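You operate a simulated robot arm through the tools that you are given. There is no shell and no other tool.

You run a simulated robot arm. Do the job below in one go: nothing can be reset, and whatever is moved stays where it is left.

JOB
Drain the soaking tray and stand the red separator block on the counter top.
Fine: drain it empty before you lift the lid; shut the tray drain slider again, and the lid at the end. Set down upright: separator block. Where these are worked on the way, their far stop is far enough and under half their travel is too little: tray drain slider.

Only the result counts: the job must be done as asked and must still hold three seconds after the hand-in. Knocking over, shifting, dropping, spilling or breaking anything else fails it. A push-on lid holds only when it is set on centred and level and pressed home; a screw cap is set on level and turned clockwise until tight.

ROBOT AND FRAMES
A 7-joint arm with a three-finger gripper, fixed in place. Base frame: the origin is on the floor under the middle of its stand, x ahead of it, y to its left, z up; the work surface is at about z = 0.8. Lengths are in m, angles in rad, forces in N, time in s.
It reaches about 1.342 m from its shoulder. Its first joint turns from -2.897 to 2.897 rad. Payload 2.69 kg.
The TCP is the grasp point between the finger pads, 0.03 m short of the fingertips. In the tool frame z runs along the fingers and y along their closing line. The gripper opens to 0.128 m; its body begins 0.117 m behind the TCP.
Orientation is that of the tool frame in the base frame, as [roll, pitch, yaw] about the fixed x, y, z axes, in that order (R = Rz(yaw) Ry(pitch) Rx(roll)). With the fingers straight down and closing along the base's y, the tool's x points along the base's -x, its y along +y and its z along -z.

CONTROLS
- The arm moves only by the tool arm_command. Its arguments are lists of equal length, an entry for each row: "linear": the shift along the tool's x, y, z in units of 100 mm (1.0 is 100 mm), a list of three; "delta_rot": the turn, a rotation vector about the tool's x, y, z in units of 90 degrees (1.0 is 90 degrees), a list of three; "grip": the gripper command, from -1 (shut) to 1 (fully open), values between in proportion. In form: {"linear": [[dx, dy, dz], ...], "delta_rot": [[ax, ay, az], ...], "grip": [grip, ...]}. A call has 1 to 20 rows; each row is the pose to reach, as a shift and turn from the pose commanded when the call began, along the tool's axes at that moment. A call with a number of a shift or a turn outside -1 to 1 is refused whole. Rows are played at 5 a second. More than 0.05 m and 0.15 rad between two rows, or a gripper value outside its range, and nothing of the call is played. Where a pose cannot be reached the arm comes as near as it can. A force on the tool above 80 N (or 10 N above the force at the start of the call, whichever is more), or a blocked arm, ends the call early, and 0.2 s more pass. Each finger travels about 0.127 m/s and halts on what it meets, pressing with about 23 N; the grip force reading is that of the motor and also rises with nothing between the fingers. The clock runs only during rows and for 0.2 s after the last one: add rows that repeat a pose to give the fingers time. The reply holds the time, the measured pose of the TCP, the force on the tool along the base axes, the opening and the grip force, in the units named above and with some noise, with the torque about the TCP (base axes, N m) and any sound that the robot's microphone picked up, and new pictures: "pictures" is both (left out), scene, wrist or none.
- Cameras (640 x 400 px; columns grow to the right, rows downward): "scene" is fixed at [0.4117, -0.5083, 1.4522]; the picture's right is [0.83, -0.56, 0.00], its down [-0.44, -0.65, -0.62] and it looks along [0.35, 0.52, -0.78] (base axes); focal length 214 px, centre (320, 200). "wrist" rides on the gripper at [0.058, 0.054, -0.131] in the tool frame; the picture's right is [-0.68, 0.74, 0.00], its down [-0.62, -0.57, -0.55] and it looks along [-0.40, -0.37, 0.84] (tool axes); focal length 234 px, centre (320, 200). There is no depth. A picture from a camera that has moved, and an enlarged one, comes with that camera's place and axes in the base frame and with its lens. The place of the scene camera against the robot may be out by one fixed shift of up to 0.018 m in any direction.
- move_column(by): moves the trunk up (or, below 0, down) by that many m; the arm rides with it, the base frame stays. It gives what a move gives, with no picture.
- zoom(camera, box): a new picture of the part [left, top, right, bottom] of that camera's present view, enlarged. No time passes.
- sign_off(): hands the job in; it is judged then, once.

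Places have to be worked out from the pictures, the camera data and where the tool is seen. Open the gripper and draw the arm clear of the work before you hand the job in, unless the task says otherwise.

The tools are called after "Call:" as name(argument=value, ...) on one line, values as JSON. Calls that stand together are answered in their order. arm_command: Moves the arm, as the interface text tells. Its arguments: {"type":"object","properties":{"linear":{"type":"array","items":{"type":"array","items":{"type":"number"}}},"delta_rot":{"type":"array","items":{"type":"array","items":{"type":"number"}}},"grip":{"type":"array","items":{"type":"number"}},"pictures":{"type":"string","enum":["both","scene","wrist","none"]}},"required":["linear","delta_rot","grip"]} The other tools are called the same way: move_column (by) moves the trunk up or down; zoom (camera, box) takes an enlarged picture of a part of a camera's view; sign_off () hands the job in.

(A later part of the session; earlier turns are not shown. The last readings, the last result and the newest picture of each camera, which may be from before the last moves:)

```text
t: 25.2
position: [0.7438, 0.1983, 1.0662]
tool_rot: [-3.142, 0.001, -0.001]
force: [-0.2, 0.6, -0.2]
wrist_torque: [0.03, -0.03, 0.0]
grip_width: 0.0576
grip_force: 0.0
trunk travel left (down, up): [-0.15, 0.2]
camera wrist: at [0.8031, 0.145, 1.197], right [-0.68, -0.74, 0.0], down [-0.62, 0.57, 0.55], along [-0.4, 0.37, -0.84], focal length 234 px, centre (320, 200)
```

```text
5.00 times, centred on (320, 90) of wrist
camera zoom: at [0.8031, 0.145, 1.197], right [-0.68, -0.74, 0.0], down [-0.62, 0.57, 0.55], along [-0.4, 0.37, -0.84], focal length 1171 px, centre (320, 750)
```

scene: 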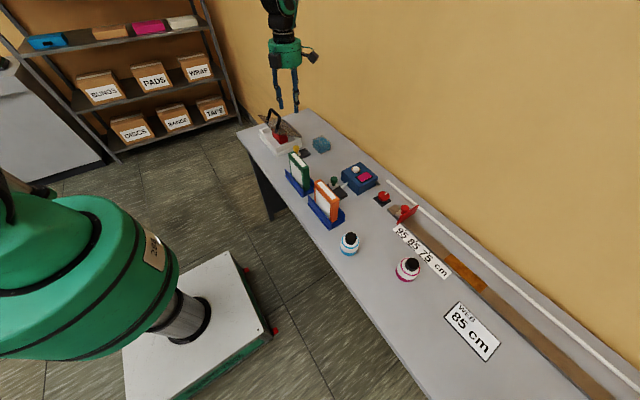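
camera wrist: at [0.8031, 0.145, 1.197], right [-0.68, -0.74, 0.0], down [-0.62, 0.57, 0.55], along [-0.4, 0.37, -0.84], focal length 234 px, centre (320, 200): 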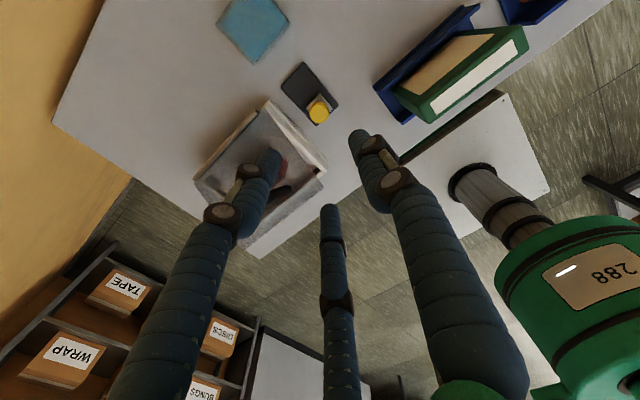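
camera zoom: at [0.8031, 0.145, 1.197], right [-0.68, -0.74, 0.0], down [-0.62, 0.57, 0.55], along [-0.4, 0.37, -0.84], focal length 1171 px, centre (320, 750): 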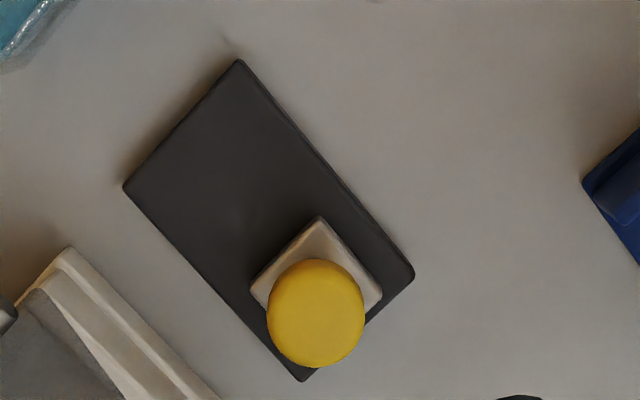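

The slider stands at its original closed end and the catch box is full. Next I'll head for the lid handle (crossbar near x 0.731, y 0.337, z 0.957), turning back +90° so the single finger lies on the −x side of the bar.

Call:
arm_command(linear=[[-0.01, -0.08, 0], [-0.02, -0.16, 0], [-0.03, -0.25, 0], [-0.04, -0.33, 0], [-0.05, -0.41, 0], [-0.06, -0.5, 0], [-0.07, -0.58, 0], [-0.08, -0.66, 0], [-0.09, -0.75, 0], [-0.1, -0.83, 0], [-0.12, -0.92, 0], [-0.13, -1.0, 0], [-0.13, -1.0, 0]], delta_rot=[[0, 0, 0.0833], [0, 0, 0.1667], [0, 0, 0.25], [0, 0, 0.3333], [0, 0, 0.4167], [0, 0, 0.5], [0, 0, 0.5833], [0, 0, 0.6667], [0, 0, 0.75], [0, 0, 0.8333], [0, 0, 0.9167], [0, 0, 1.0], [0, 0, 1.0]], grip=[-0.1, -0.1, -0.1, -0.1, -0.1, -0.1, -0.1, 0.1, 0.3, 0.4, 0.4, 0.4, 0.4])

Call:
zoom(camera="scene", box=[240, 60, 336, 160])

Call:
zoom(camera="wrist", box=[200, 50, 440, 250])

```text
t: 28.0
position: [0.7309, 0.2967, 1.0642]
tool_rot: [3.141, 0.001, -1.573]
force: [0.4, -0.3, -0.4]
wrist_torque: [0.01, 0.01, 0.0]
grip_width: 0.0895
grip_force: 0.1
trunk travel left (down, up): [-0.15, 0.2]
camera wrist: at [0.6773, 0.2397, 1.1949], right [-0.74, 0.68, 0.0], down [0.57, 0.61, 0.55], along [0.37, 0.4, -0.84], focal length 234 px, centre (320, 200)
```

scene: 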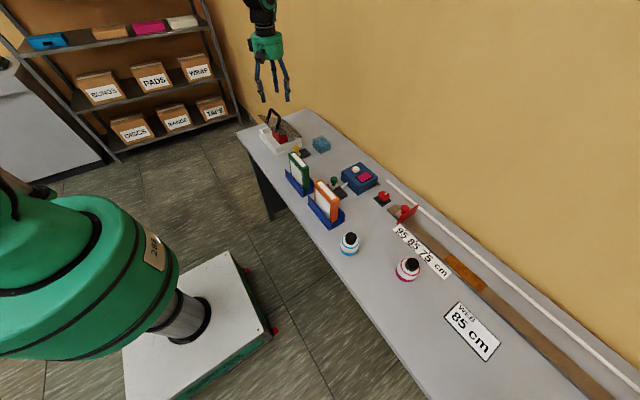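
wrist: 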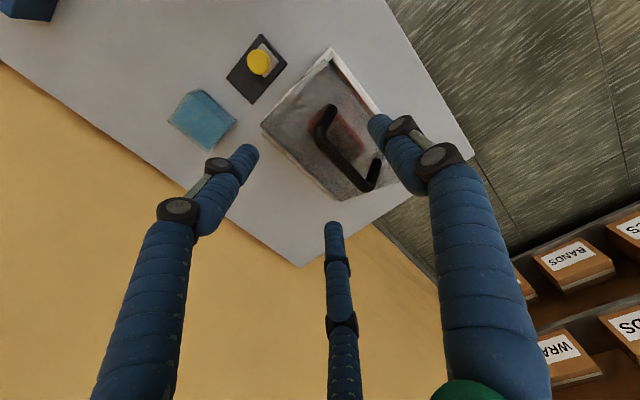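

```text
4.00 times, centred on (288, 110) of scene
camera zoom: at [0.4117, -0.5083, 1.4522], right [0.83, -0.56, 0.0], down [-0.44, -0.65, -0.62], along [0.35, 0.52, -0.78], focal length 858 px, centre (448, 560)
```

zoom: 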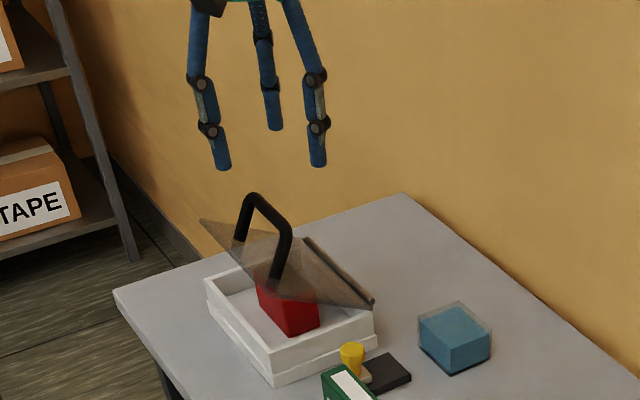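

```text
2.00 times, centred on (320, 150) of wrist
camera zoom: at [0.6773, 0.2397, 1.1949], right [-0.74, 0.68, 0.0], down [0.57, 0.61, 0.55], along [0.37, 0.4, -0.84], focal length 468 px, centre (320, 300)
```

zoom: 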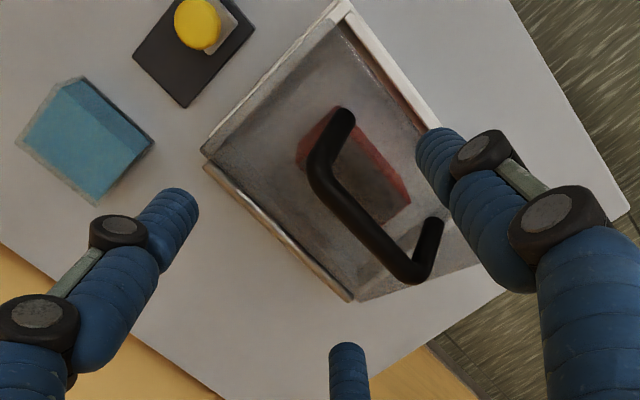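

The bar measures at about (0.7305, 0.337, 0.957) from this view too. I'll move sideways over it and then lower so the fingers straddle it, with tips at z≈0.937.

Call:
arm_command(linear=[[-0.2, 0, 0], [-0.385, 0.005, 0], [-0.385, 0.005, 0.25], [-0.385, 0.005, 0.5], [-0.385, 0.005, 0.7], [-0.385, 0.005, 0.85], [-0.385, 0.005, 0.97], [-0.385, 0.005, 0.97]], delta_rot=[[0, 0, 0], [0, 0, 0], [0, 0, 0], [0, 0, 0], [0, 0, 0], [0, 0, 0], [0, 0, 0], [0, 0, 0]], grip=[0.4, 0.4, 0.4, 0.4, 0.4, 0.4, 0.4, 0.4])

Call:
zoom(camera="scene", box=[240, 60, 336, 160])

Call:
zoom(camera="wrist", box=[200, 50, 440, 250])

```text
t: 29.8
position: [0.7304, 0.3365, 0.9663]
tool_rot: [-3.141, -0.001, -1.571]
force: [-0.7, -0.1, 1.1]
wrist_torque: [0.02, -0.01, -0.04]
grip_width: 0.0896
grip_force: 0.1
trunk travel left (down, up): [-0.15, 0.2]
camera wrist: at [0.6776, 0.2777, 1.0984], right [-0.74, 0.68, 0.0], down [0.57, 0.62, 0.55], along [0.37, 0.4, -0.84], focal length 234 px, centre (320, 200)
```

scene: 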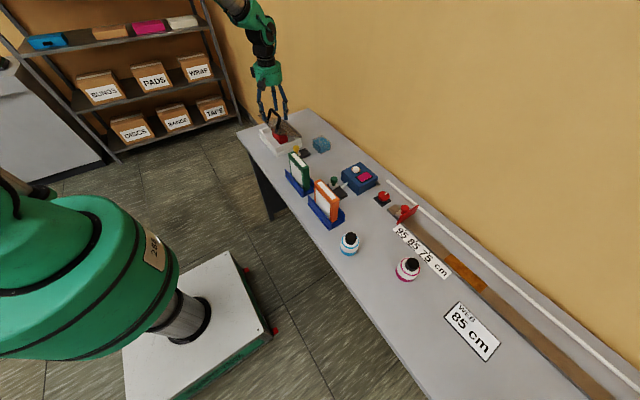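
wrist: 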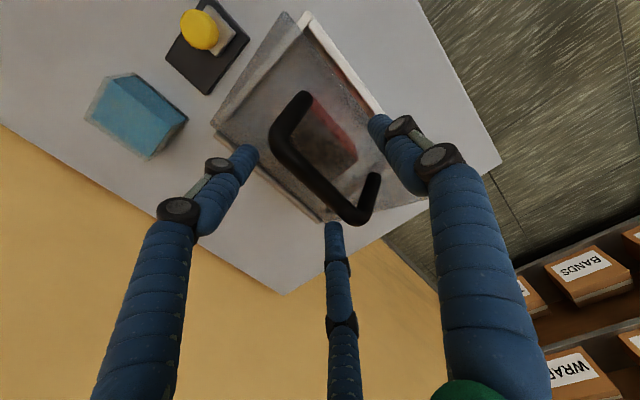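

```text
4.00 times, centred on (288, 110) of scene
camera zoom: at [0.4117, -0.5083, 1.4522], right [0.83, -0.56, 0.0], down [-0.44, -0.65, -0.62], along [0.35, 0.52, -0.78], focal length 858 px, centre (448, 560)
```

zoom: 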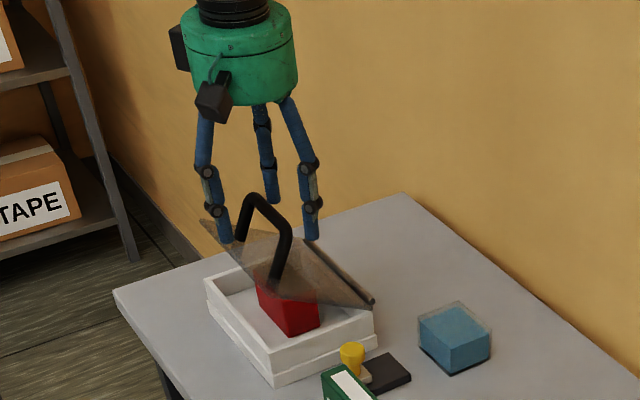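

```text
2.00 times, centred on (320, 150) of wrist
camera zoom: at [0.6776, 0.2777, 1.0984], right [-0.74, 0.68, 0.0], down [0.57, 0.62, 0.55], along [0.37, 0.4, -0.84], focal length 468 px, centre (320, 300)
```

zoom: 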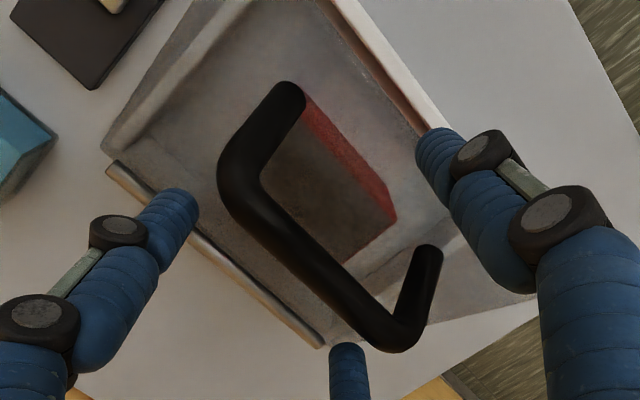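

The bar lies right on the tool axis between the fingers. I'll close on it now.

Call:
arm_command(linear=[[0, 0, 0], [0, 0, 0], [0, 0, 0], [0, 0, 0], [0, 0, 0]], delta_rot=[[0, 0, 0], [0, 0, 0], [0, 0, 0], [0, 0, 0], [0, 0, 0]], grip=[0.1, -0.3, -0.7, -0.9, -0.9])

Call:
zoom(camera="scene", box=[240, 60, 336, 160])

Call:
zoom(camera="wrist", box=[200, 50, 440, 250])

```text
t: 31.0
position: [0.7313, 0.3361, 0.9661]
tool_rot: [3.139, 0.0, -1.571]
force: [5.9, -2.3, -8.0]
wrist_torque: [0.01, -0.1, 0.01]
grip_width: 0.0226
grip_force: 45.6
trunk travel left (down, up): [-0.15, 0.2]
camera wrist: at [0.6778, 0.2776, 1.098], right [-0.74, 0.68, 0.0], down [0.57, 0.62, 0.55], along [0.37, 0.4, -0.84], focal length 234 px, centre (320, 200)
```

scene: 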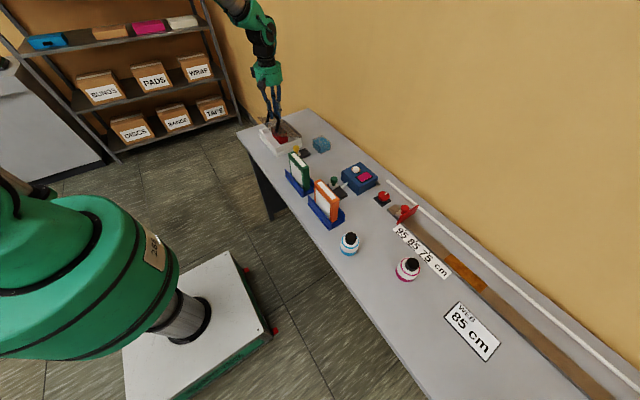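
wrist: 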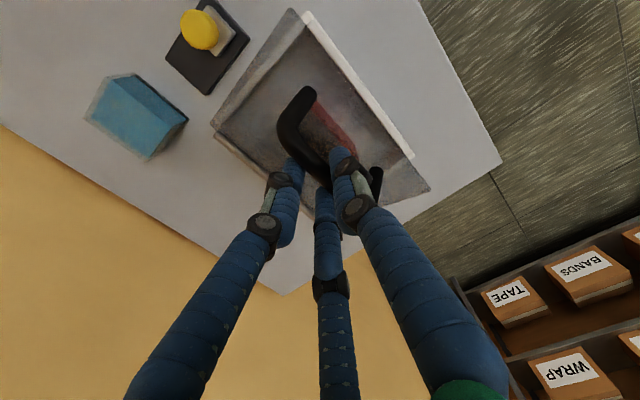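

```text
4.00 times, centred on (288, 110) of scene
camera zoom: at [0.4117, -0.5083, 1.4522], right [0.83, -0.56, 0.0], down [-0.44, -0.65, -0.62], along [0.35, 0.52, -0.78], focal length 858 px, centre (448, 560)
```

zoom: 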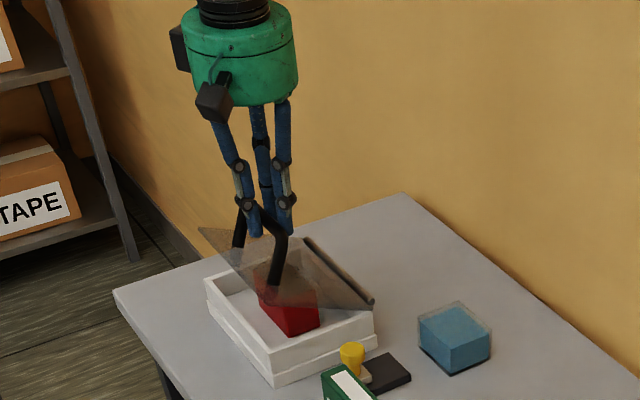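

```text
2.00 times, centred on (320, 150) of wrist
camera zoom: at [0.6778, 0.2776, 1.098], right [-0.74, 0.68, 0.0], down [0.57, 0.62, 0.55], along [0.37, 0.4, -0.84], focal length 468 px, centre (320, 300)
```

zoom: 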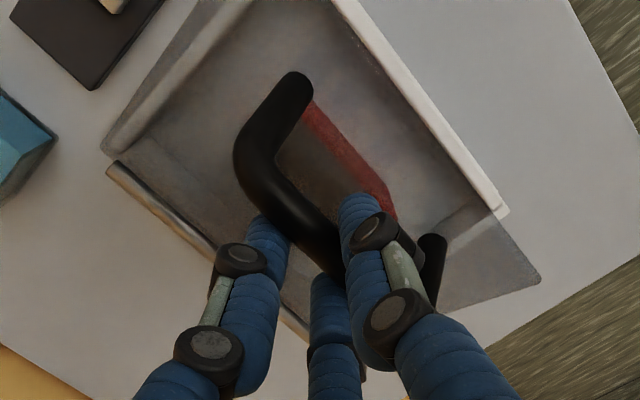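

The bar is gripped (it shifted a few mm toward −x). I'll now swing it along the hinge arc, first about 20°, and check the forces.

Call:
arm_command(linear=[[0, -0.045, -0.035], [0, -0.087, -0.067], [0, -0.135, -0.098], [0, -0.18, -0.126], [0, -0.23, -0.153], [0, -0.278, -0.177], [0, -0.33, -0.2], [0, -0.379, -0.219], [0, -0.379, -0.219]], delta_rot=[[0, 0, 0], [0, 0, 0], [0, 0, 0], [0, 0, 0], [0, 0, 0], [0, 0, 0], [0, 0, 0], [0, 0, 0], [0, 0, 0]], grip=[-0.9, -0.9, -0.9, -0.9, -0.9, -0.9, -0.9, -0.9, -0.9])

Call:
zoom(camera="scene", box=[240, 60, 336, 160])

Call:
zoom(camera="wrist", box=[200, 50, 440, 250])

```text
t: 33.0
position: [0.7679, 0.3365, 0.9896]
tool_rot: [-3.139, -0.001, -1.57]
force: [-1.8, 4.6, 0.8]
wrist_torque: [0.09, 0.12, 0.01]
grip_width: 0.0223
grip_force: 44.6
trunk travel left (down, up): [-0.15, 0.2]
camera wrist: at [0.715, 0.2775, 1.1203], right [-0.74, 0.68, 0.0], down [0.57, 0.62, 0.55], along [0.37, 0.4, -0.84], focal length 234 px, centre (320, 200)
```

scene: 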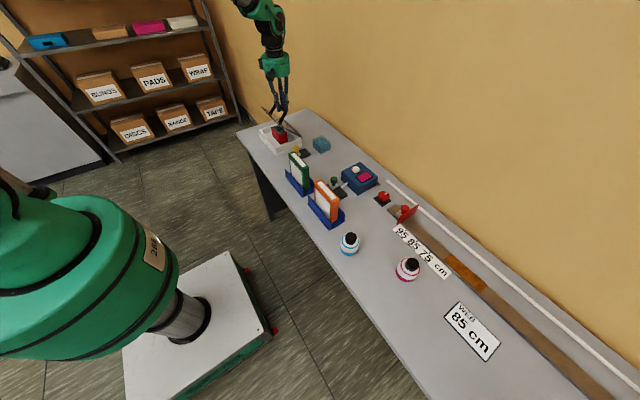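
wrist: 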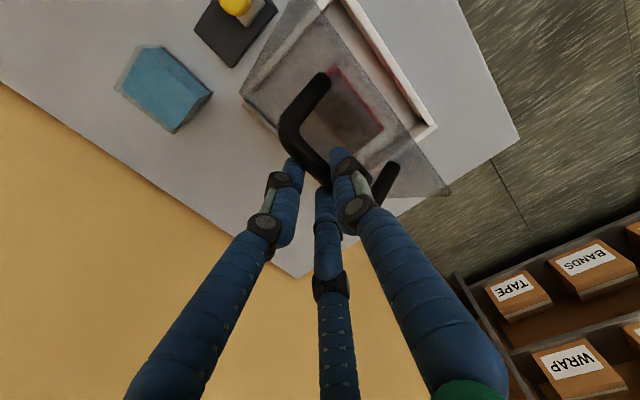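

```text
4.00 times, centred on (288, 110) of scene
camera zoom: at [0.4117, -0.5083, 1.4522], right [0.83, -0.56, 0.0], down [-0.44, -0.65, -0.62], along [0.35, 0.52, -0.78], focal length 858 px, centre (448, 560)
```

zoom: 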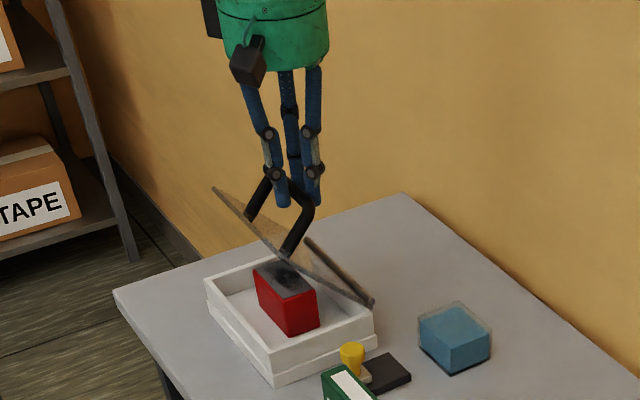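

```text
2.00 times, centred on (320, 150) of wrist
camera zoom: at [0.715, 0.2775, 1.1203], right [-0.74, 0.68, 0.0], down [0.57, 0.62, 0.55], along [0.37, 0.4, -0.84], focal length 468 px, centre (320, 300)
```

zoom: 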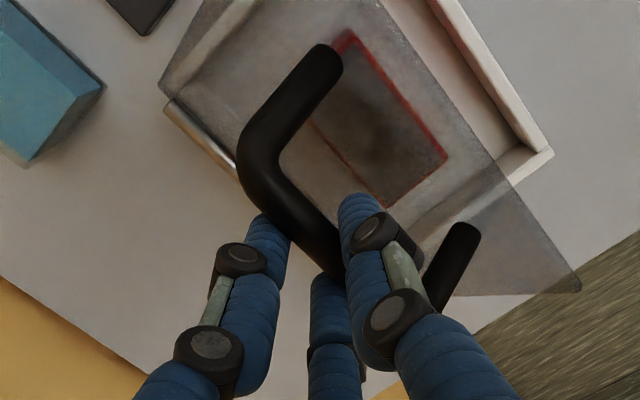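

Forces are small and the lid follows. I'll continue the arc toward vertical.

Call:
arm_command(linear=[[0, -0.05, -0.018], [0, -0.105, -0.033], [0, -0.158, -0.046], [0, -0.212, -0.057], [0, -0.266, -0.065], [0, -0.321, -0.071], [0, -0.376, -0.075], [0, -0.431, -0.076], [0, -0.486, -0.075], [0, -0.541, -0.071], [0, -0.596, -0.065], [0, -0.65, -0.057], [0, -0.704, -0.046], [0, -0.757, -0.033], [0, -0.81, -0.018], [0, -0.862, 0], [0, -0.862, 0]], delta_rot=[[0, 0, 0], [0, 0, 0], [0, 0, 0], [0, 0, 0], [0, 0, 0], [0, 0, 0], [0, 0, 0], [0, 0, 0], [0, 0, 0], [0, 0, 0], [0, 0, 0], [0, 0, 0], [0, 0, 0], [0, 0, 0], [0, 0, 0], [0, 0, 0], [0, 0, 0]], grip=[-0.9, -0.9, -0.9, -0.9, -0.9, -0.9, -0.9, -0.9, -0.9, -0.9, -0.9, -0.9, -0.9, -0.9, -0.9, -0.9, -0.9])

Call:
zoom(camera="scene", box=[240, 60, 336, 160])

Call:
zoom(camera="wrist", box=[200, 50, 440, 250])

```text
t: 36.6
position: [0.853, 0.337, 0.99]
tool_rot: [3.14, 0.001, -1.571]
force: [-26.5, -1.1, 4.6]
wrist_torque: [0.03, 0.53, 0.0]
grip_width: 0.0223
grip_force: 44.6
trunk travel left (down, up): [-0.15, 0.2]
camera wrist: at [0.7998, 0.2776, 1.1209], right [-0.74, 0.68, 0.0], down [0.57, 0.62, 0.55], along [0.37, 0.4, -0.84], focal length 234 px, centre (320, 200)
```

scene: 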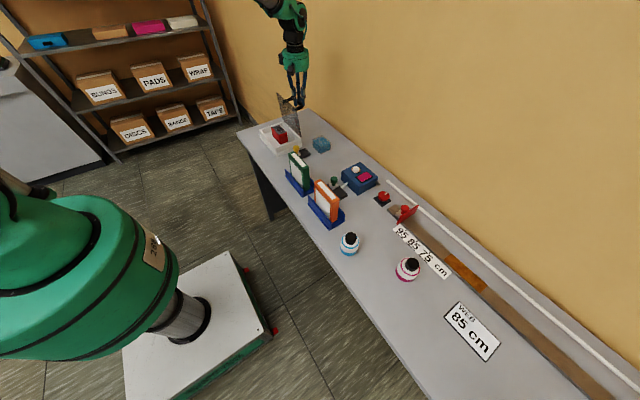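
wrist: 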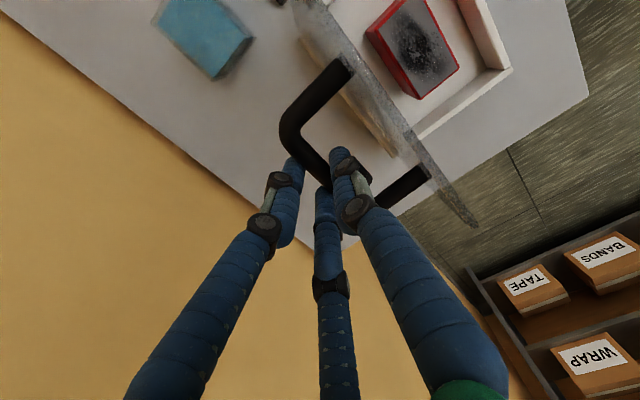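

```text
4.00 times, centred on (288, 110) of scene
camera zoom: at [0.4117, -0.5083, 1.4522], right [0.83, -0.56, 0.0], down [-0.44, -0.65, -0.62], along [0.35, 0.52, -0.78], focal length 858 px, centre (448, 560)
```

zoom: 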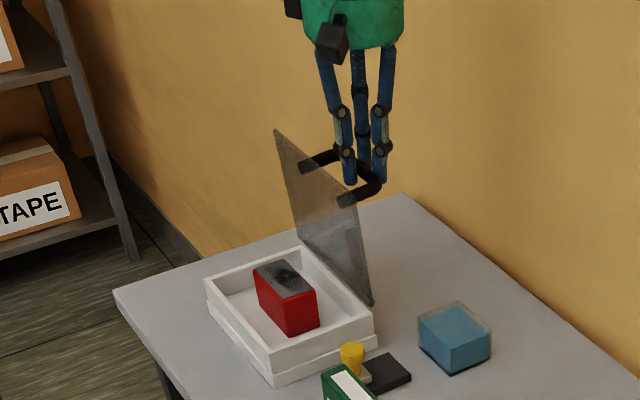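

```text
2.00 times, centred on (320, 150) of wrist
camera zoom: at [0.7998, 0.2776, 1.1209], right [-0.74, 0.68, 0.0], down [0.57, 0.62, 0.55], along [0.37, 0.4, -0.84], focal length 468 px, centre (320, 300)
```

zoom: 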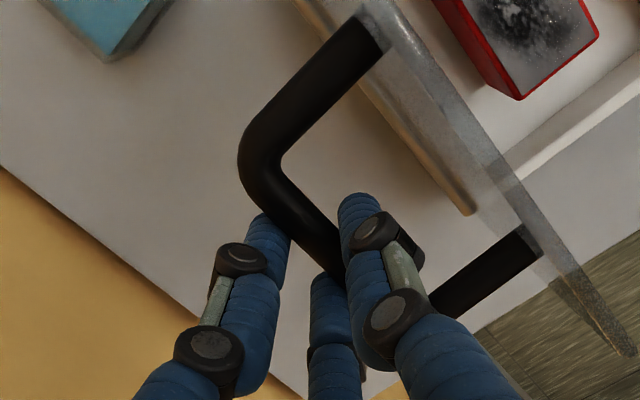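

The lid is near vertical and the −26 N reading suggests it has met its open stop. I'll relax 2 mm and open the fingers slightly to test whether the lid holds by itself.

Call:
arm_command(linear=[[0, 0.02, 0], [0, 0.02, 0], [0, 0.02, 0], [0, 0.02, 0], [0, 0.02, 0]], delta_rot=[[0, 0, 0], [0, 0, 0], [0, 0, 0], [0, 0, 0], [0, 0, 0]], grip=[-0.9, -0.5, -0.3, -0.3, -0.3])

Call:
zoom(camera="wrist", box=[200, 50, 440, 250])

Call:
zoom(camera="scene", box=[240, 60, 336, 160])

```text
t: 37.8
position: [0.8532, 0.3364, 0.9887]
tool_rot: [3.141, 0.0, -1.571]
force: [1.7, 0.7, 0.2]
wrist_torque: [0.0, -0.01, -0.03]
grip_width: 0.0449
grip_force: 0.0
trunk travel left (down, up): [-0.15, 0.2]
camera wrist: at [0.7997, 0.2776, 1.1204], right [-0.74, 0.68, 0.0], down [0.57, 0.62, 0.55], along [0.37, 0.4, -0.84], focal length 234 px, centre (320, 200)
```

scene: 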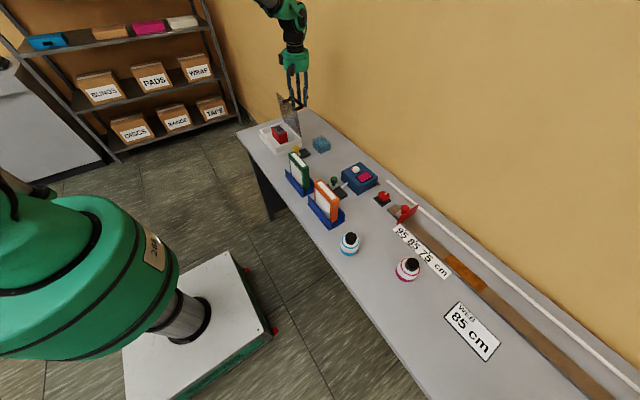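
wrist: 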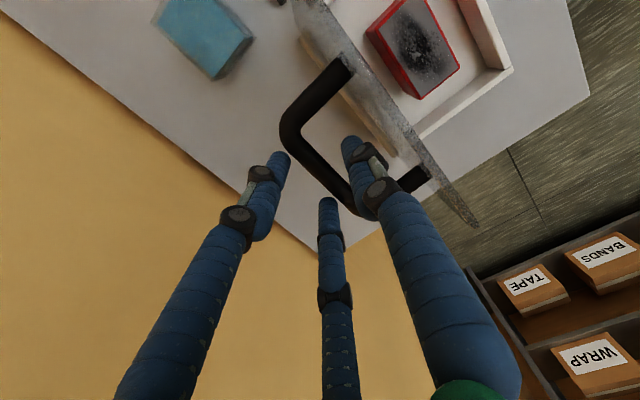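

```text
2.00 times, centred on (320, 150) of wrist
camera zoom: at [0.7997, 0.2776, 1.1204], right [-0.74, 0.68, 0.0], down [0.57, 0.62, 0.55], along [0.37, 0.4, -0.84], focal length 468 px, centre (320, 300)
```

zoom: 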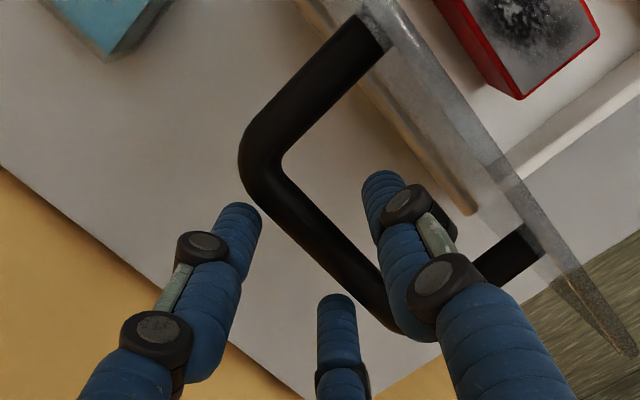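

```text
4.00 times, centred on (288, 110) of scene
camera zoom: at [0.4117, -0.5083, 1.4522], right [0.83, -0.56, 0.0], down [-0.44, -0.65, -0.62], along [0.35, 0.52, -0.78], focal length 858 px, centre (448, 560)
```

zoom: 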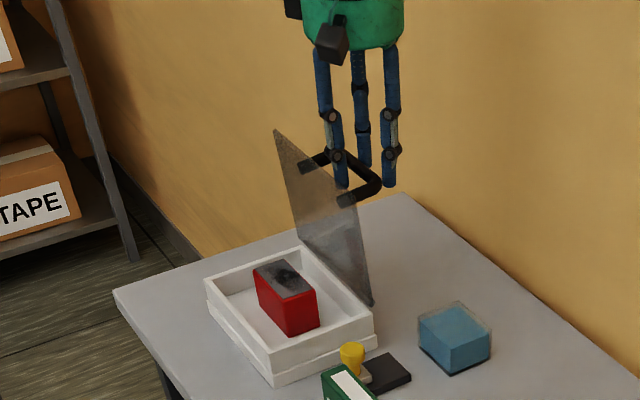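

The lid holds by itself with the fingers off the bar. I'll rise straight out of the handle.

Call:
arm_command(linear=[[0, 0, -0.15], [0, 0, -0.35], [0, 0, -0.6], [0, 0, -0.85], [0, 0, -1.0], [0, 0, -1.0]], delta_rot=[[0, 0, 0], [0, 0, 0], [0, 0, 0], [0, 0, 0], [0, 0, 0], [0, 0, 0]], grip=[-0.3, -0.3, -0.3, -0.3, -0.3, -0.3])

Call:
zoom(camera="scene", box=[250, 90, 330, 160])

Call:
zoom(camera="wrist", box=[240, 0, 480, 200])

```text
t: 39.2
position: [0.852, 0.3385, 1.0895]
tool_rot: [-3.141, -0.001, -1.571]
force: [-0.5, 0.6, 0.4]
wrist_torque: [0.01, -0.01, -0.02]
grip_width: 0.0448
grip_force: 0.1
trunk travel left (down, up): [-0.15, 0.2]
camera wrist: at [0.7993, 0.2787, 1.2214], right [-0.74, 0.68, 0.0], down [0.57, 0.62, 0.55], along [0.37, 0.4, -0.84], focal length 234 px, centre (320, 200)
```

scene: 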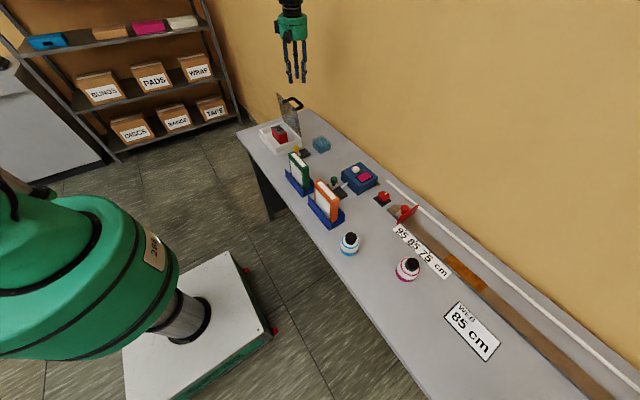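
wrist: 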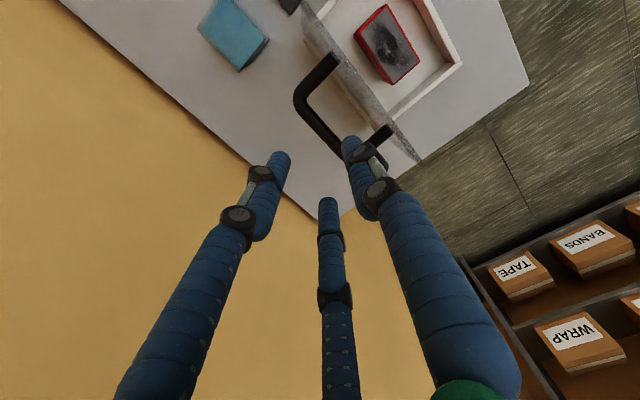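

```text
5.71 times, centred on (290, 125) of scene
camera zoom: at [0.4117, -0.5083, 1.4522], right [0.83, -0.56, 0.0], down [-0.44, -0.65, -0.62], along [0.35, 0.52, -0.78], focal length 1226 px, centre (491, 629)
```

zoom: 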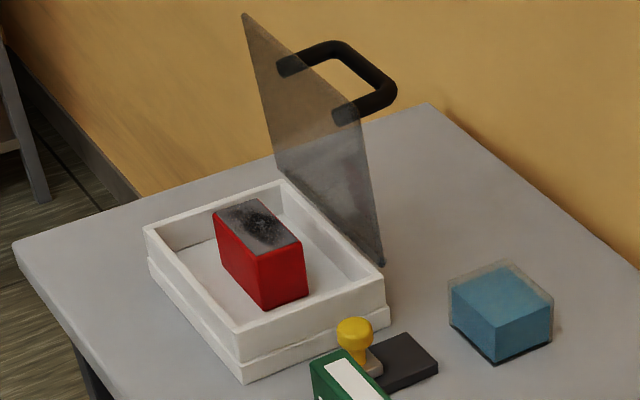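

```text
2.00 times, centred on (360, 100) of wrist
camera zoom: at [0.7993, 0.2787, 1.2214], right [-0.74, 0.68, 0.0], down [0.57, 0.62, 0.55], along [0.37, 0.4, -0.84], focal length 468 px, centre (240, 400)
```

zoom: 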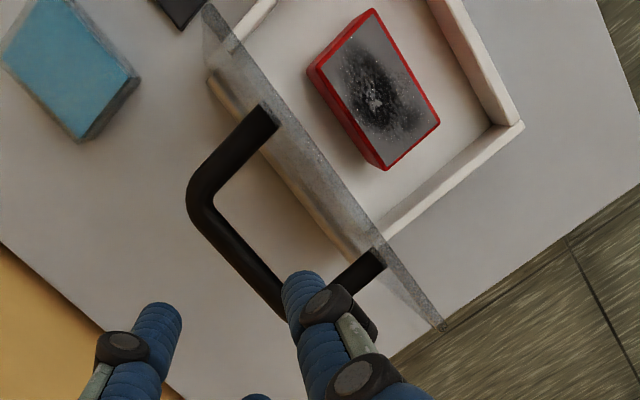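

The lid is standing open at about 83°, and the block shows as red with a grey top, roughly x 0.716–0.756, y 0.300–0.374, z 0.823–0.875. I'll move back over the tray above the lid's top edge and open the fingers wide.

Call:
arm_command(linear=[[0, 0.2, 0], [0, 0.45, 0], [0, 0.7, 0], [0, 0.9, 0], [0, 1.0, 0], [0, 1.0, 0]], delta_rot=[[0, 0, 0], [0, 0, 0], [0, 0, 0], [0, 0, 0], [0, 0, 0], [0, 0, 0]], grip=[-0.3, -0.3, 0, 0.3, 0.53, 0.53])

Call:
zoom(camera="wrist", box=[220, 30, 460, 230])

Call:
zoom(camera="scene", box=[240, 60, 336, 160])

```text
t: 40.6
position: [0.7513, 0.3362, 1.0892]
tool_rot: [-3.141, -0.001, -1.571]
force: [-0.1, -0.9, 0.3]
wrist_torque: [0.04, -0.03, 0.03]
grip_width: 0.098
grip_force: 0.0
trunk travel left (down, up): [-0.15, 0.2]
camera wrist: at [0.699, 0.2775, 1.221], right [-0.74, 0.68, 0.0], down [0.57, 0.62, 0.55], along [0.37, 0.4, -0.84], focal length 234 px, centre (320, 200)
```

scene: 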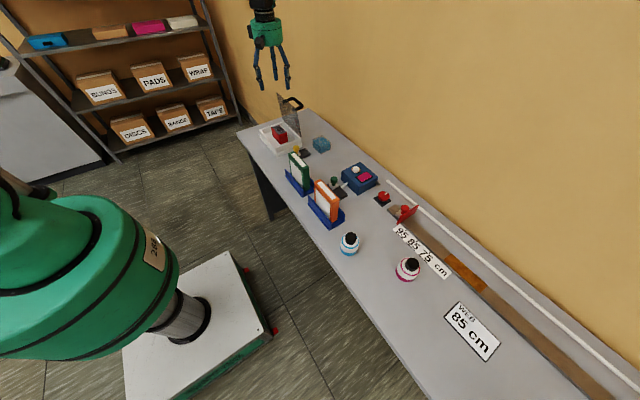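
wrist: 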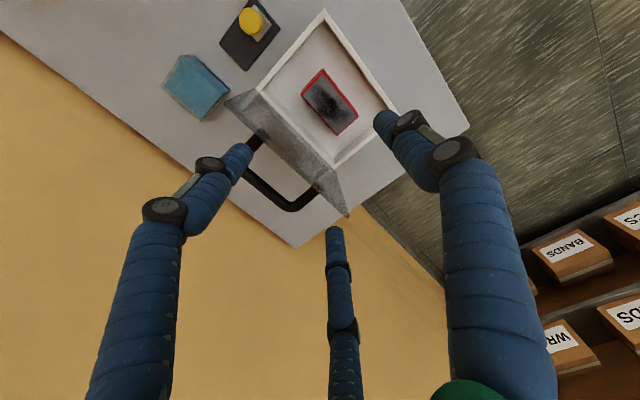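

```text
2.00 times, centred on (340, 130) of wrist
camera zoom: at [0.699, 0.2775, 1.221], right [-0.74, 0.68, 0.0], down [0.57, 0.62, 0.55], along [0.37, 0.4, -0.84], focal length 468 px, centre (280, 340)
```

zoom: 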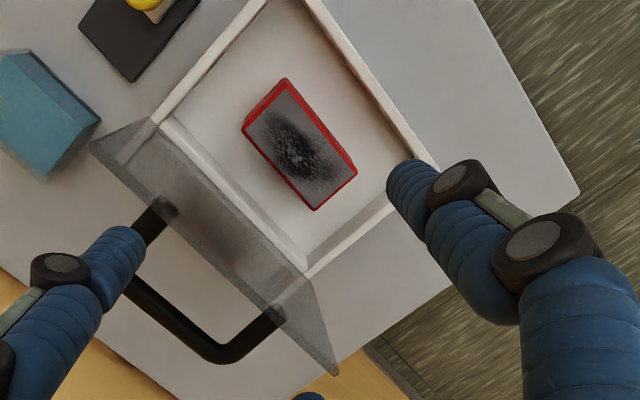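

```text
4.00 times, centred on (288, 110) of scene
camera zoom: at [0.4117, -0.5083, 1.4522], right [0.83, -0.56, 0.0], down [-0.44, -0.65, -0.62], along [0.35, 0.52, -0.78], focal length 858 px, centre (448, 560)
```

zoom: 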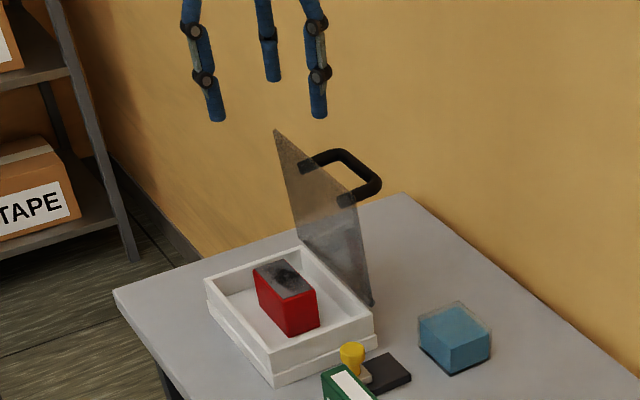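

From both wrist views the block centre is about (0.7345, 0.338) with its top near z 0.866. The open lid's top edge is at (0.79, z 0.998), so I'll lean the gripper 10° toward the robot, offset it about 10 mm toward +x to suit the three-finger geometry, and descend in stages.

Call:
arm_command(linear=[[0, 0.03, 0.1], [0, 0.06, 0.25], [-0.01, 0.086, 0.45], [-0.01, 0.086, 0.65], [-0.01, 0.086, 0.85], [-0.01, 0.086, 1.0], [-0.01, 0.086, 1.0]], delta_rot=[[0.037, 0, 0], [0.074, 0, 0], [0.111, 0, 0], [0.111, 0, 0], [0.111, 0, 0], [0.111, 0, 0], [0.111, 0, 0]], grip=[0.44, 0.44, 0.44, 0.44, 0.44, 0.44, 0.44])

Call:
zoom(camera="wrist", box=[200, 20, 440, 220])

Call:
zoom(camera="scene", box=[240, 60, 336, 160])

```text
t: 42.2
position: [0.7437, 0.3361, 0.9898]
tool_rot: [-2.968, 0.001, -1.571]
force: [-0.1, -0.1, -0.6]
wrist_torque: [-0.03, 0.01, -0.04]
grip_width: 0.0922
grip_force: 0.0
trunk travel left (down, up): [-0.15, 0.2]
camera wrist: at [0.669, 0.2788, 1.1096], right [-0.72, 0.68, -0.13], down [0.46, 0.62, 0.64], along [0.51, 0.4, -0.76], focal length 234 px, centre (320, 200)
```

scene: 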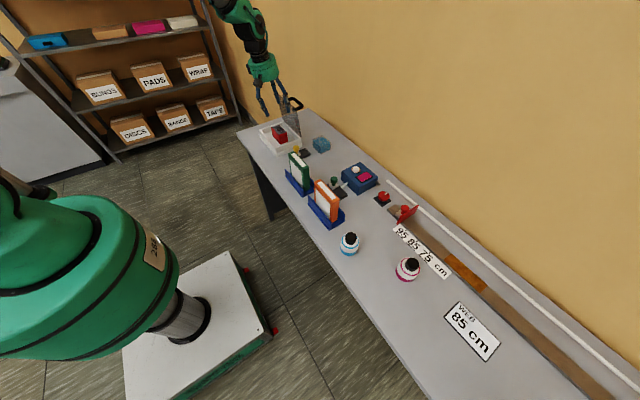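
wrist: 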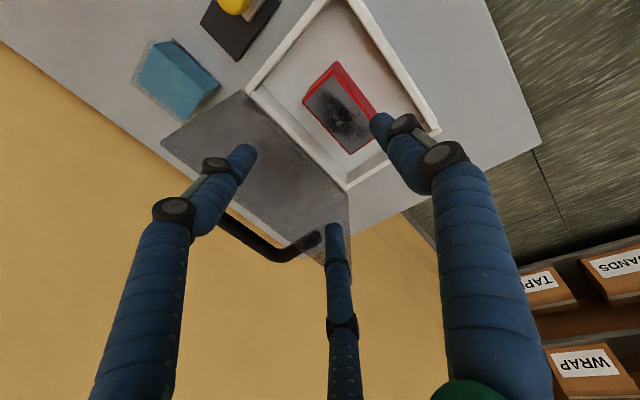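

```text
2.00 times, centred on (320, 120) of wrist
camera zoom: at [0.669, 0.2788, 1.1096], right [-0.72, 0.68, -0.13], down [0.46, 0.62, 0.64], along [0.51, 0.4, -0.76], focal length 468 px, centre (320, 360)
```

zoom: 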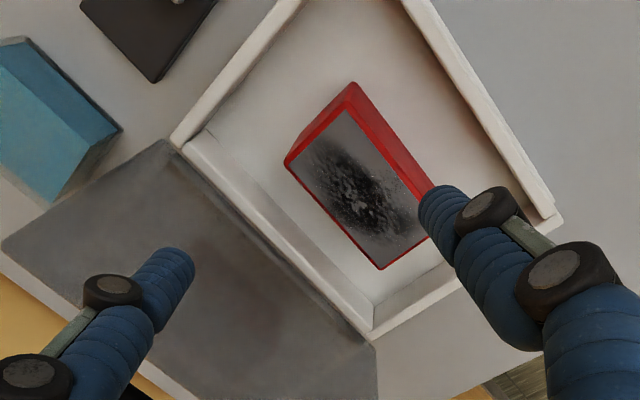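

```text
4.00 times, centred on (288, 110) of scene
camera zoom: at [0.4117, -0.5083, 1.4522], right [0.83, -0.56, 0.0], down [-0.44, -0.65, -0.62], along [0.35, 0.52, -0.78], focal length 858 px, centre (448, 560)
```

zoom: 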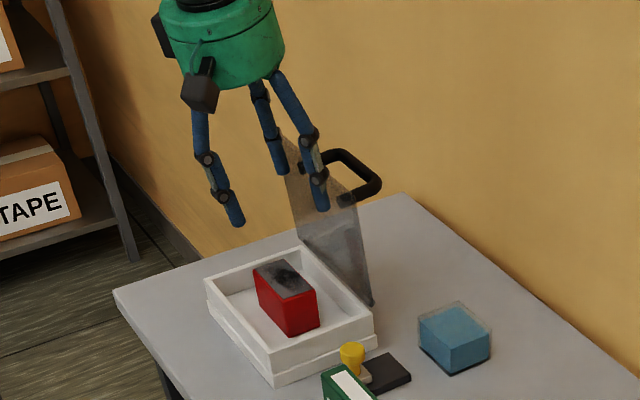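

Clearances look good on all sides. I'll descend 70 mm vertically with the lean held.

Call:
arm_command(linear=[[0, 0.035, 0.197], [0, 0.069, 0.394], [0, 0.1, 0.57], [0, 0.122, 0.689], [0, 0.122, 0.689]], delta_rot=[[0, 0, 0], [0, 0, 0], [0, 0, 0], [0, 0, 0], [0, 0, 0]], grip=[0.44, 0.44, 0.44, 0.44, 0.44])

Call:
zoom(camera="wrist", box=[200, 40, 440, 240])

Call:
zoom(camera="scene", box=[250, 70, 330, 160])

```text
t: 43.4
position: [0.7452, 0.3364, 0.9189]
tool_rot: [-2.966, 0.001, -1.571]
force: [0.4, -0.4, -0.6]
wrist_torque: [0.03, 0.03, -0.04]
grip_width: 0.0919
grip_force: 0.1
trunk travel left (down, up): [-0.15, 0.2]
camera wrist: at [0.6697, 0.2781, 1.0381], right [-0.72, 0.68, -0.13], down [0.46, 0.62, 0.64], along [0.51, 0.4, -0.76], focal length 234 px, centre (320, 200)
```

scene: 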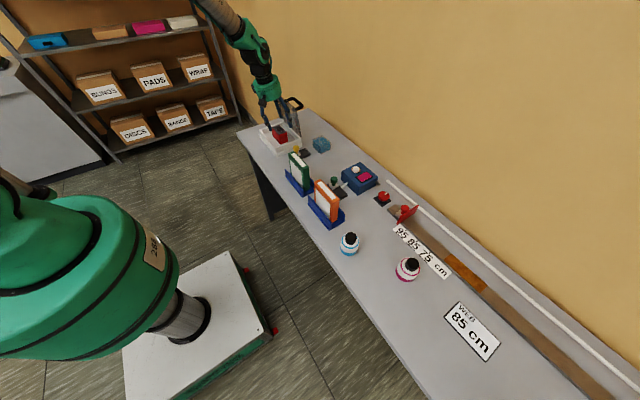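
wrist: 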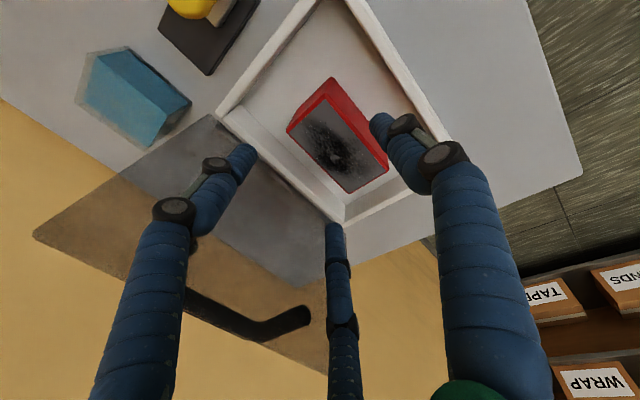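

```text
2.00 times, centred on (320, 140) of wrist
camera zoom: at [0.6697, 0.2781, 1.0381], right [-0.72, 0.68, -0.13], down [0.46, 0.62, 0.64], along [0.51, 0.4, -0.76], focal length 468 px, centre (320, 320)
```

zoom: 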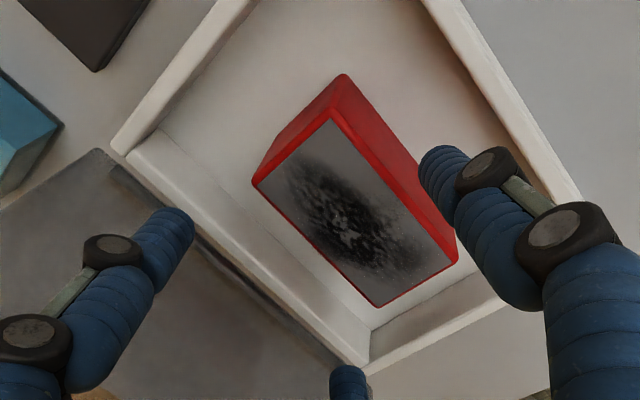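

```text
4.44 times, centred on (290, 115) of scene
camera zoom: at [0.4117, -0.5083, 1.4522], right [0.83, -0.56, 0.0], down [-0.44, -0.65, -0.62], along [0.35, 0.52, -0.78], focal length 953 px, centre (453, 578)
```

zoom: 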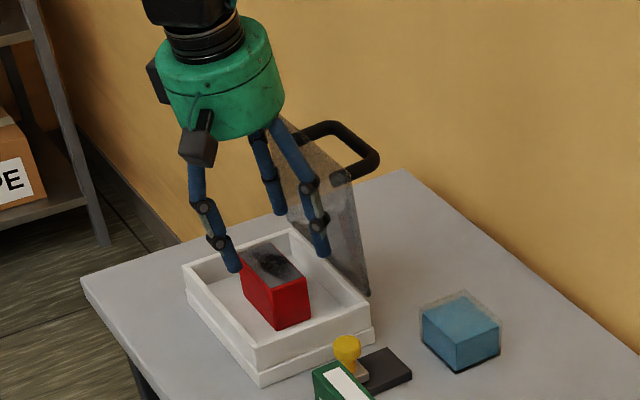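

The block refines to centre (0.737, 0.340), top z≈0.866, bottom ≈0.811. I'll lower the rest of the way to TCP z≈0.872 and check before gripping.

Call:
arm_command(linear=[[-0.02, 0.0, 0.1], [-0.02, 0.02, 0.22], [-0.02, 0.04, 0.34], [-0.02, 0.057, 0.466], [-0.02, 0.057, 0.466]], delta_rot=[[0, 0, 0], [0, 0, 0], [0, 0, 0], [0, 0, 0], [0, 0, 0]], grip=[0.44, 0.44, 0.44, 0.44, 0.44])

Call:
zoom(camera="wrist", box=[200, 40, 440, 240])

Call:
zoom(camera="scene", box=[250, 70, 330, 160])

```text
t: 44.6
position: [0.7471, 0.3409, 0.8728]
tool_rot: [-2.967, 0.0, -1.57]
force: [1.4, 0.1, -0.8]
wrist_torque: [-0.02, 0.03, -0.01]
grip_width: 0.0921
grip_force: 0.2
trunk travel left (down, up): [-0.15, 0.2]
camera wrist: at [0.6719, 0.2812, 0.9919], right [-0.72, 0.68, -0.13], down [0.46, 0.62, 0.64], along [0.51, 0.4, -0.76], focal length 234 px, centre (320, 200)
```

scene: 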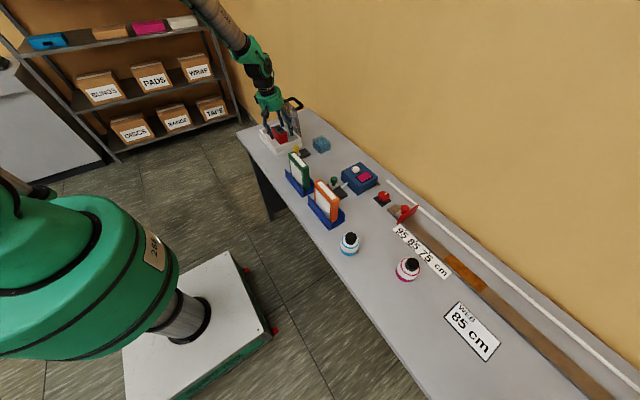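
wrist: 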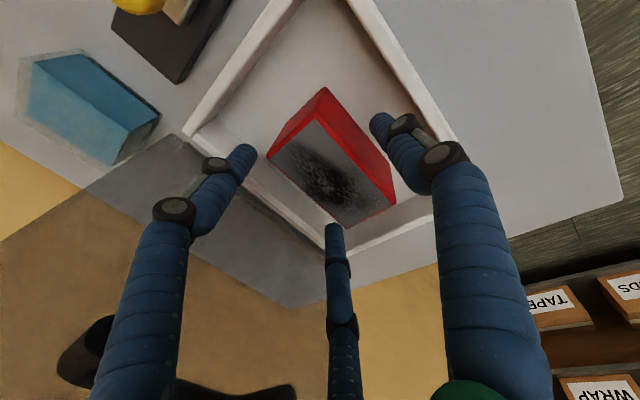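

```text
2.00 times, centred on (320, 140) of wrist
camera zoom: at [0.6719, 0.2812, 0.9919], right [-0.72, 0.68, -0.13], down [0.46, 0.62, 0.64], along [0.51, 0.4, -0.76], focal length 468 px, centre (320, 320)
```

zoom: 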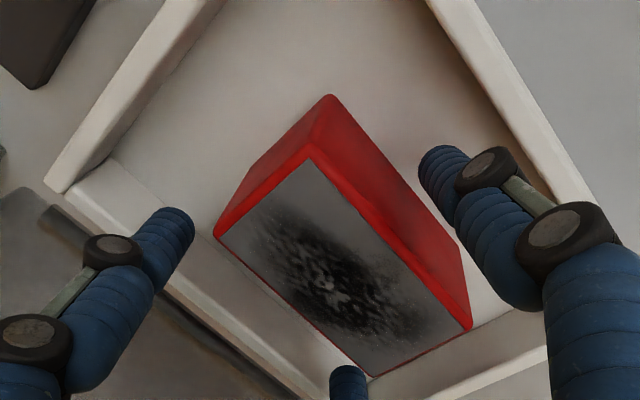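

```text
4.44 times, centred on (290, 115) of scene
camera zoom: at [0.4117, -0.5083, 1.4522], right [0.83, -0.56, 0.0], down [-0.44, -0.65, -0.62], along [0.35, 0.52, -0.78], focal length 953 px, centre (453, 578)
```

zoom: 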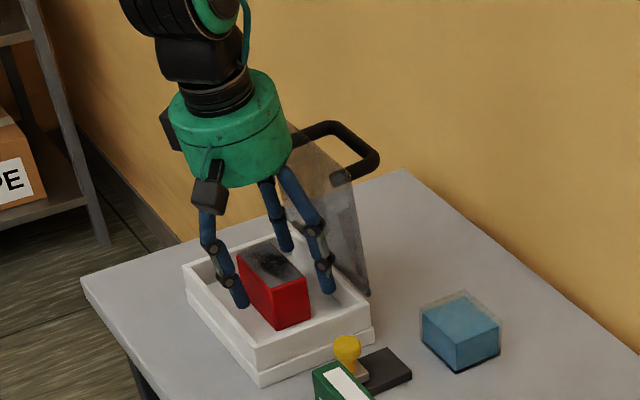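

Fingers straddle the block as planned: one finger on the −x face, two on the +x face. I'll close gradually.

Call:
arm_command(linear=[[0, 0, 0], [0, 0, 0], [0, 0, 0], [0, 0, 0], [0, 0, 0], [0, 0, 0], [0, 0, 0]], delta_rot=[[0, 0, 0], [0, 0, 0], [0, 0, 0], [0, 0, 0], [0, 0, 0], [0, 0, 0], [0, 0, 0]], grip=[0.25, 0.1, 0.0, -0.15, -0.35, -0.5, -0.5])

Call:
zoom(camera="wrist", box=[200, 40, 440, 240])

Call:
zoom(camera="scene", box=[250, 70, 330, 160])

```text
t: 46.2
position: [0.7472, 0.339, 0.8715]
tool_rot: [-2.969, 0.0, -1.572]
force: [-2.3, 0.3, 2.5]
wrist_torque: [0.01, 0.14, -0.04]
grip_width: 0.0628
grip_force: 23.3
trunk travel left (down, up): [-0.15, 0.2]
camera wrist: at [0.6716, 0.2811, 0.9922], right [-0.72, 0.68, -0.13], down [0.46, 0.62, 0.64], along [0.51, 0.4, -0.76], focal length 234 px, centre (320, 200)
```

scene: 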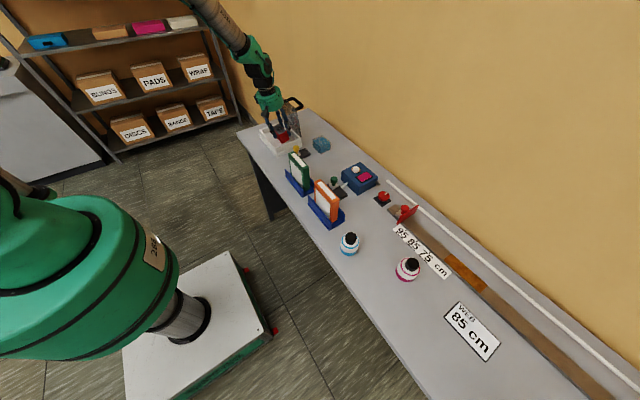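
wrist: 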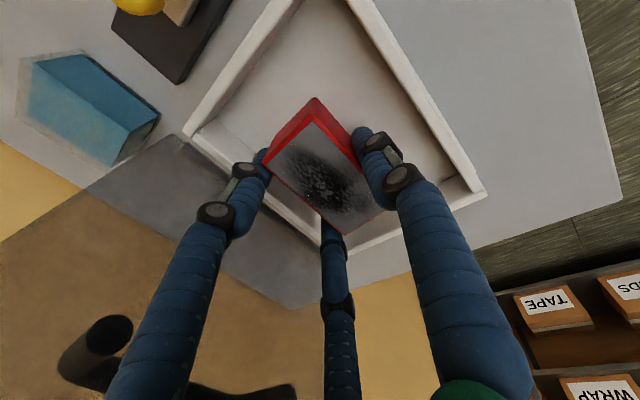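

```text
2.00 times, centred on (320, 140) of wrist
camera zoom: at [0.6716, 0.2811, 0.9922], right [-0.72, 0.68, -0.13], down [0.46, 0.62, 0.64], along [0.51, 0.4, -0.76], focal length 468 px, centre (320, 320)
```

zoom: 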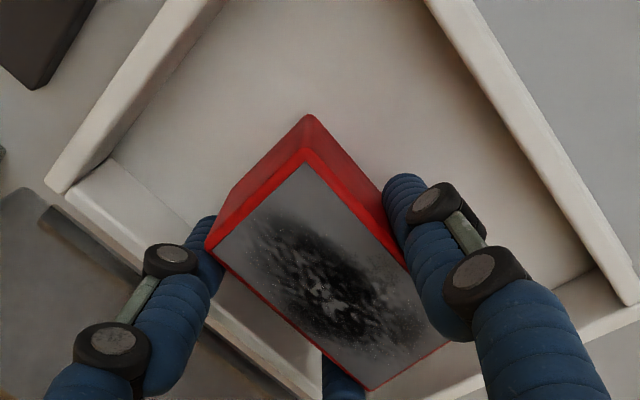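

```text
4.44 times, centred on (290, 115) of scene
camera zoom: at [0.4117, -0.5083, 1.4522], right [0.83, -0.56, 0.0], down [-0.44, -0.65, -0.62], along [0.35, 0.52, -0.78], focal length 953 px, centre (453, 578)
```

zoom: 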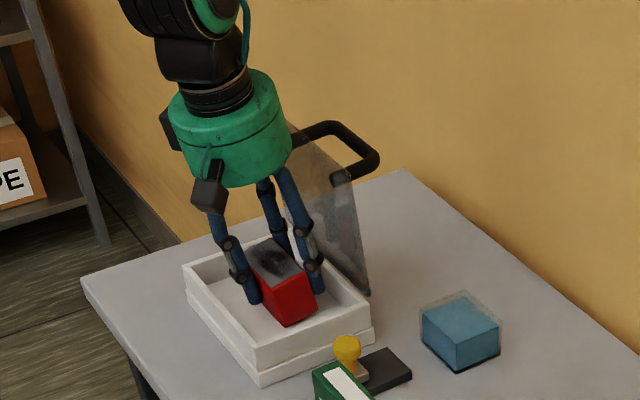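

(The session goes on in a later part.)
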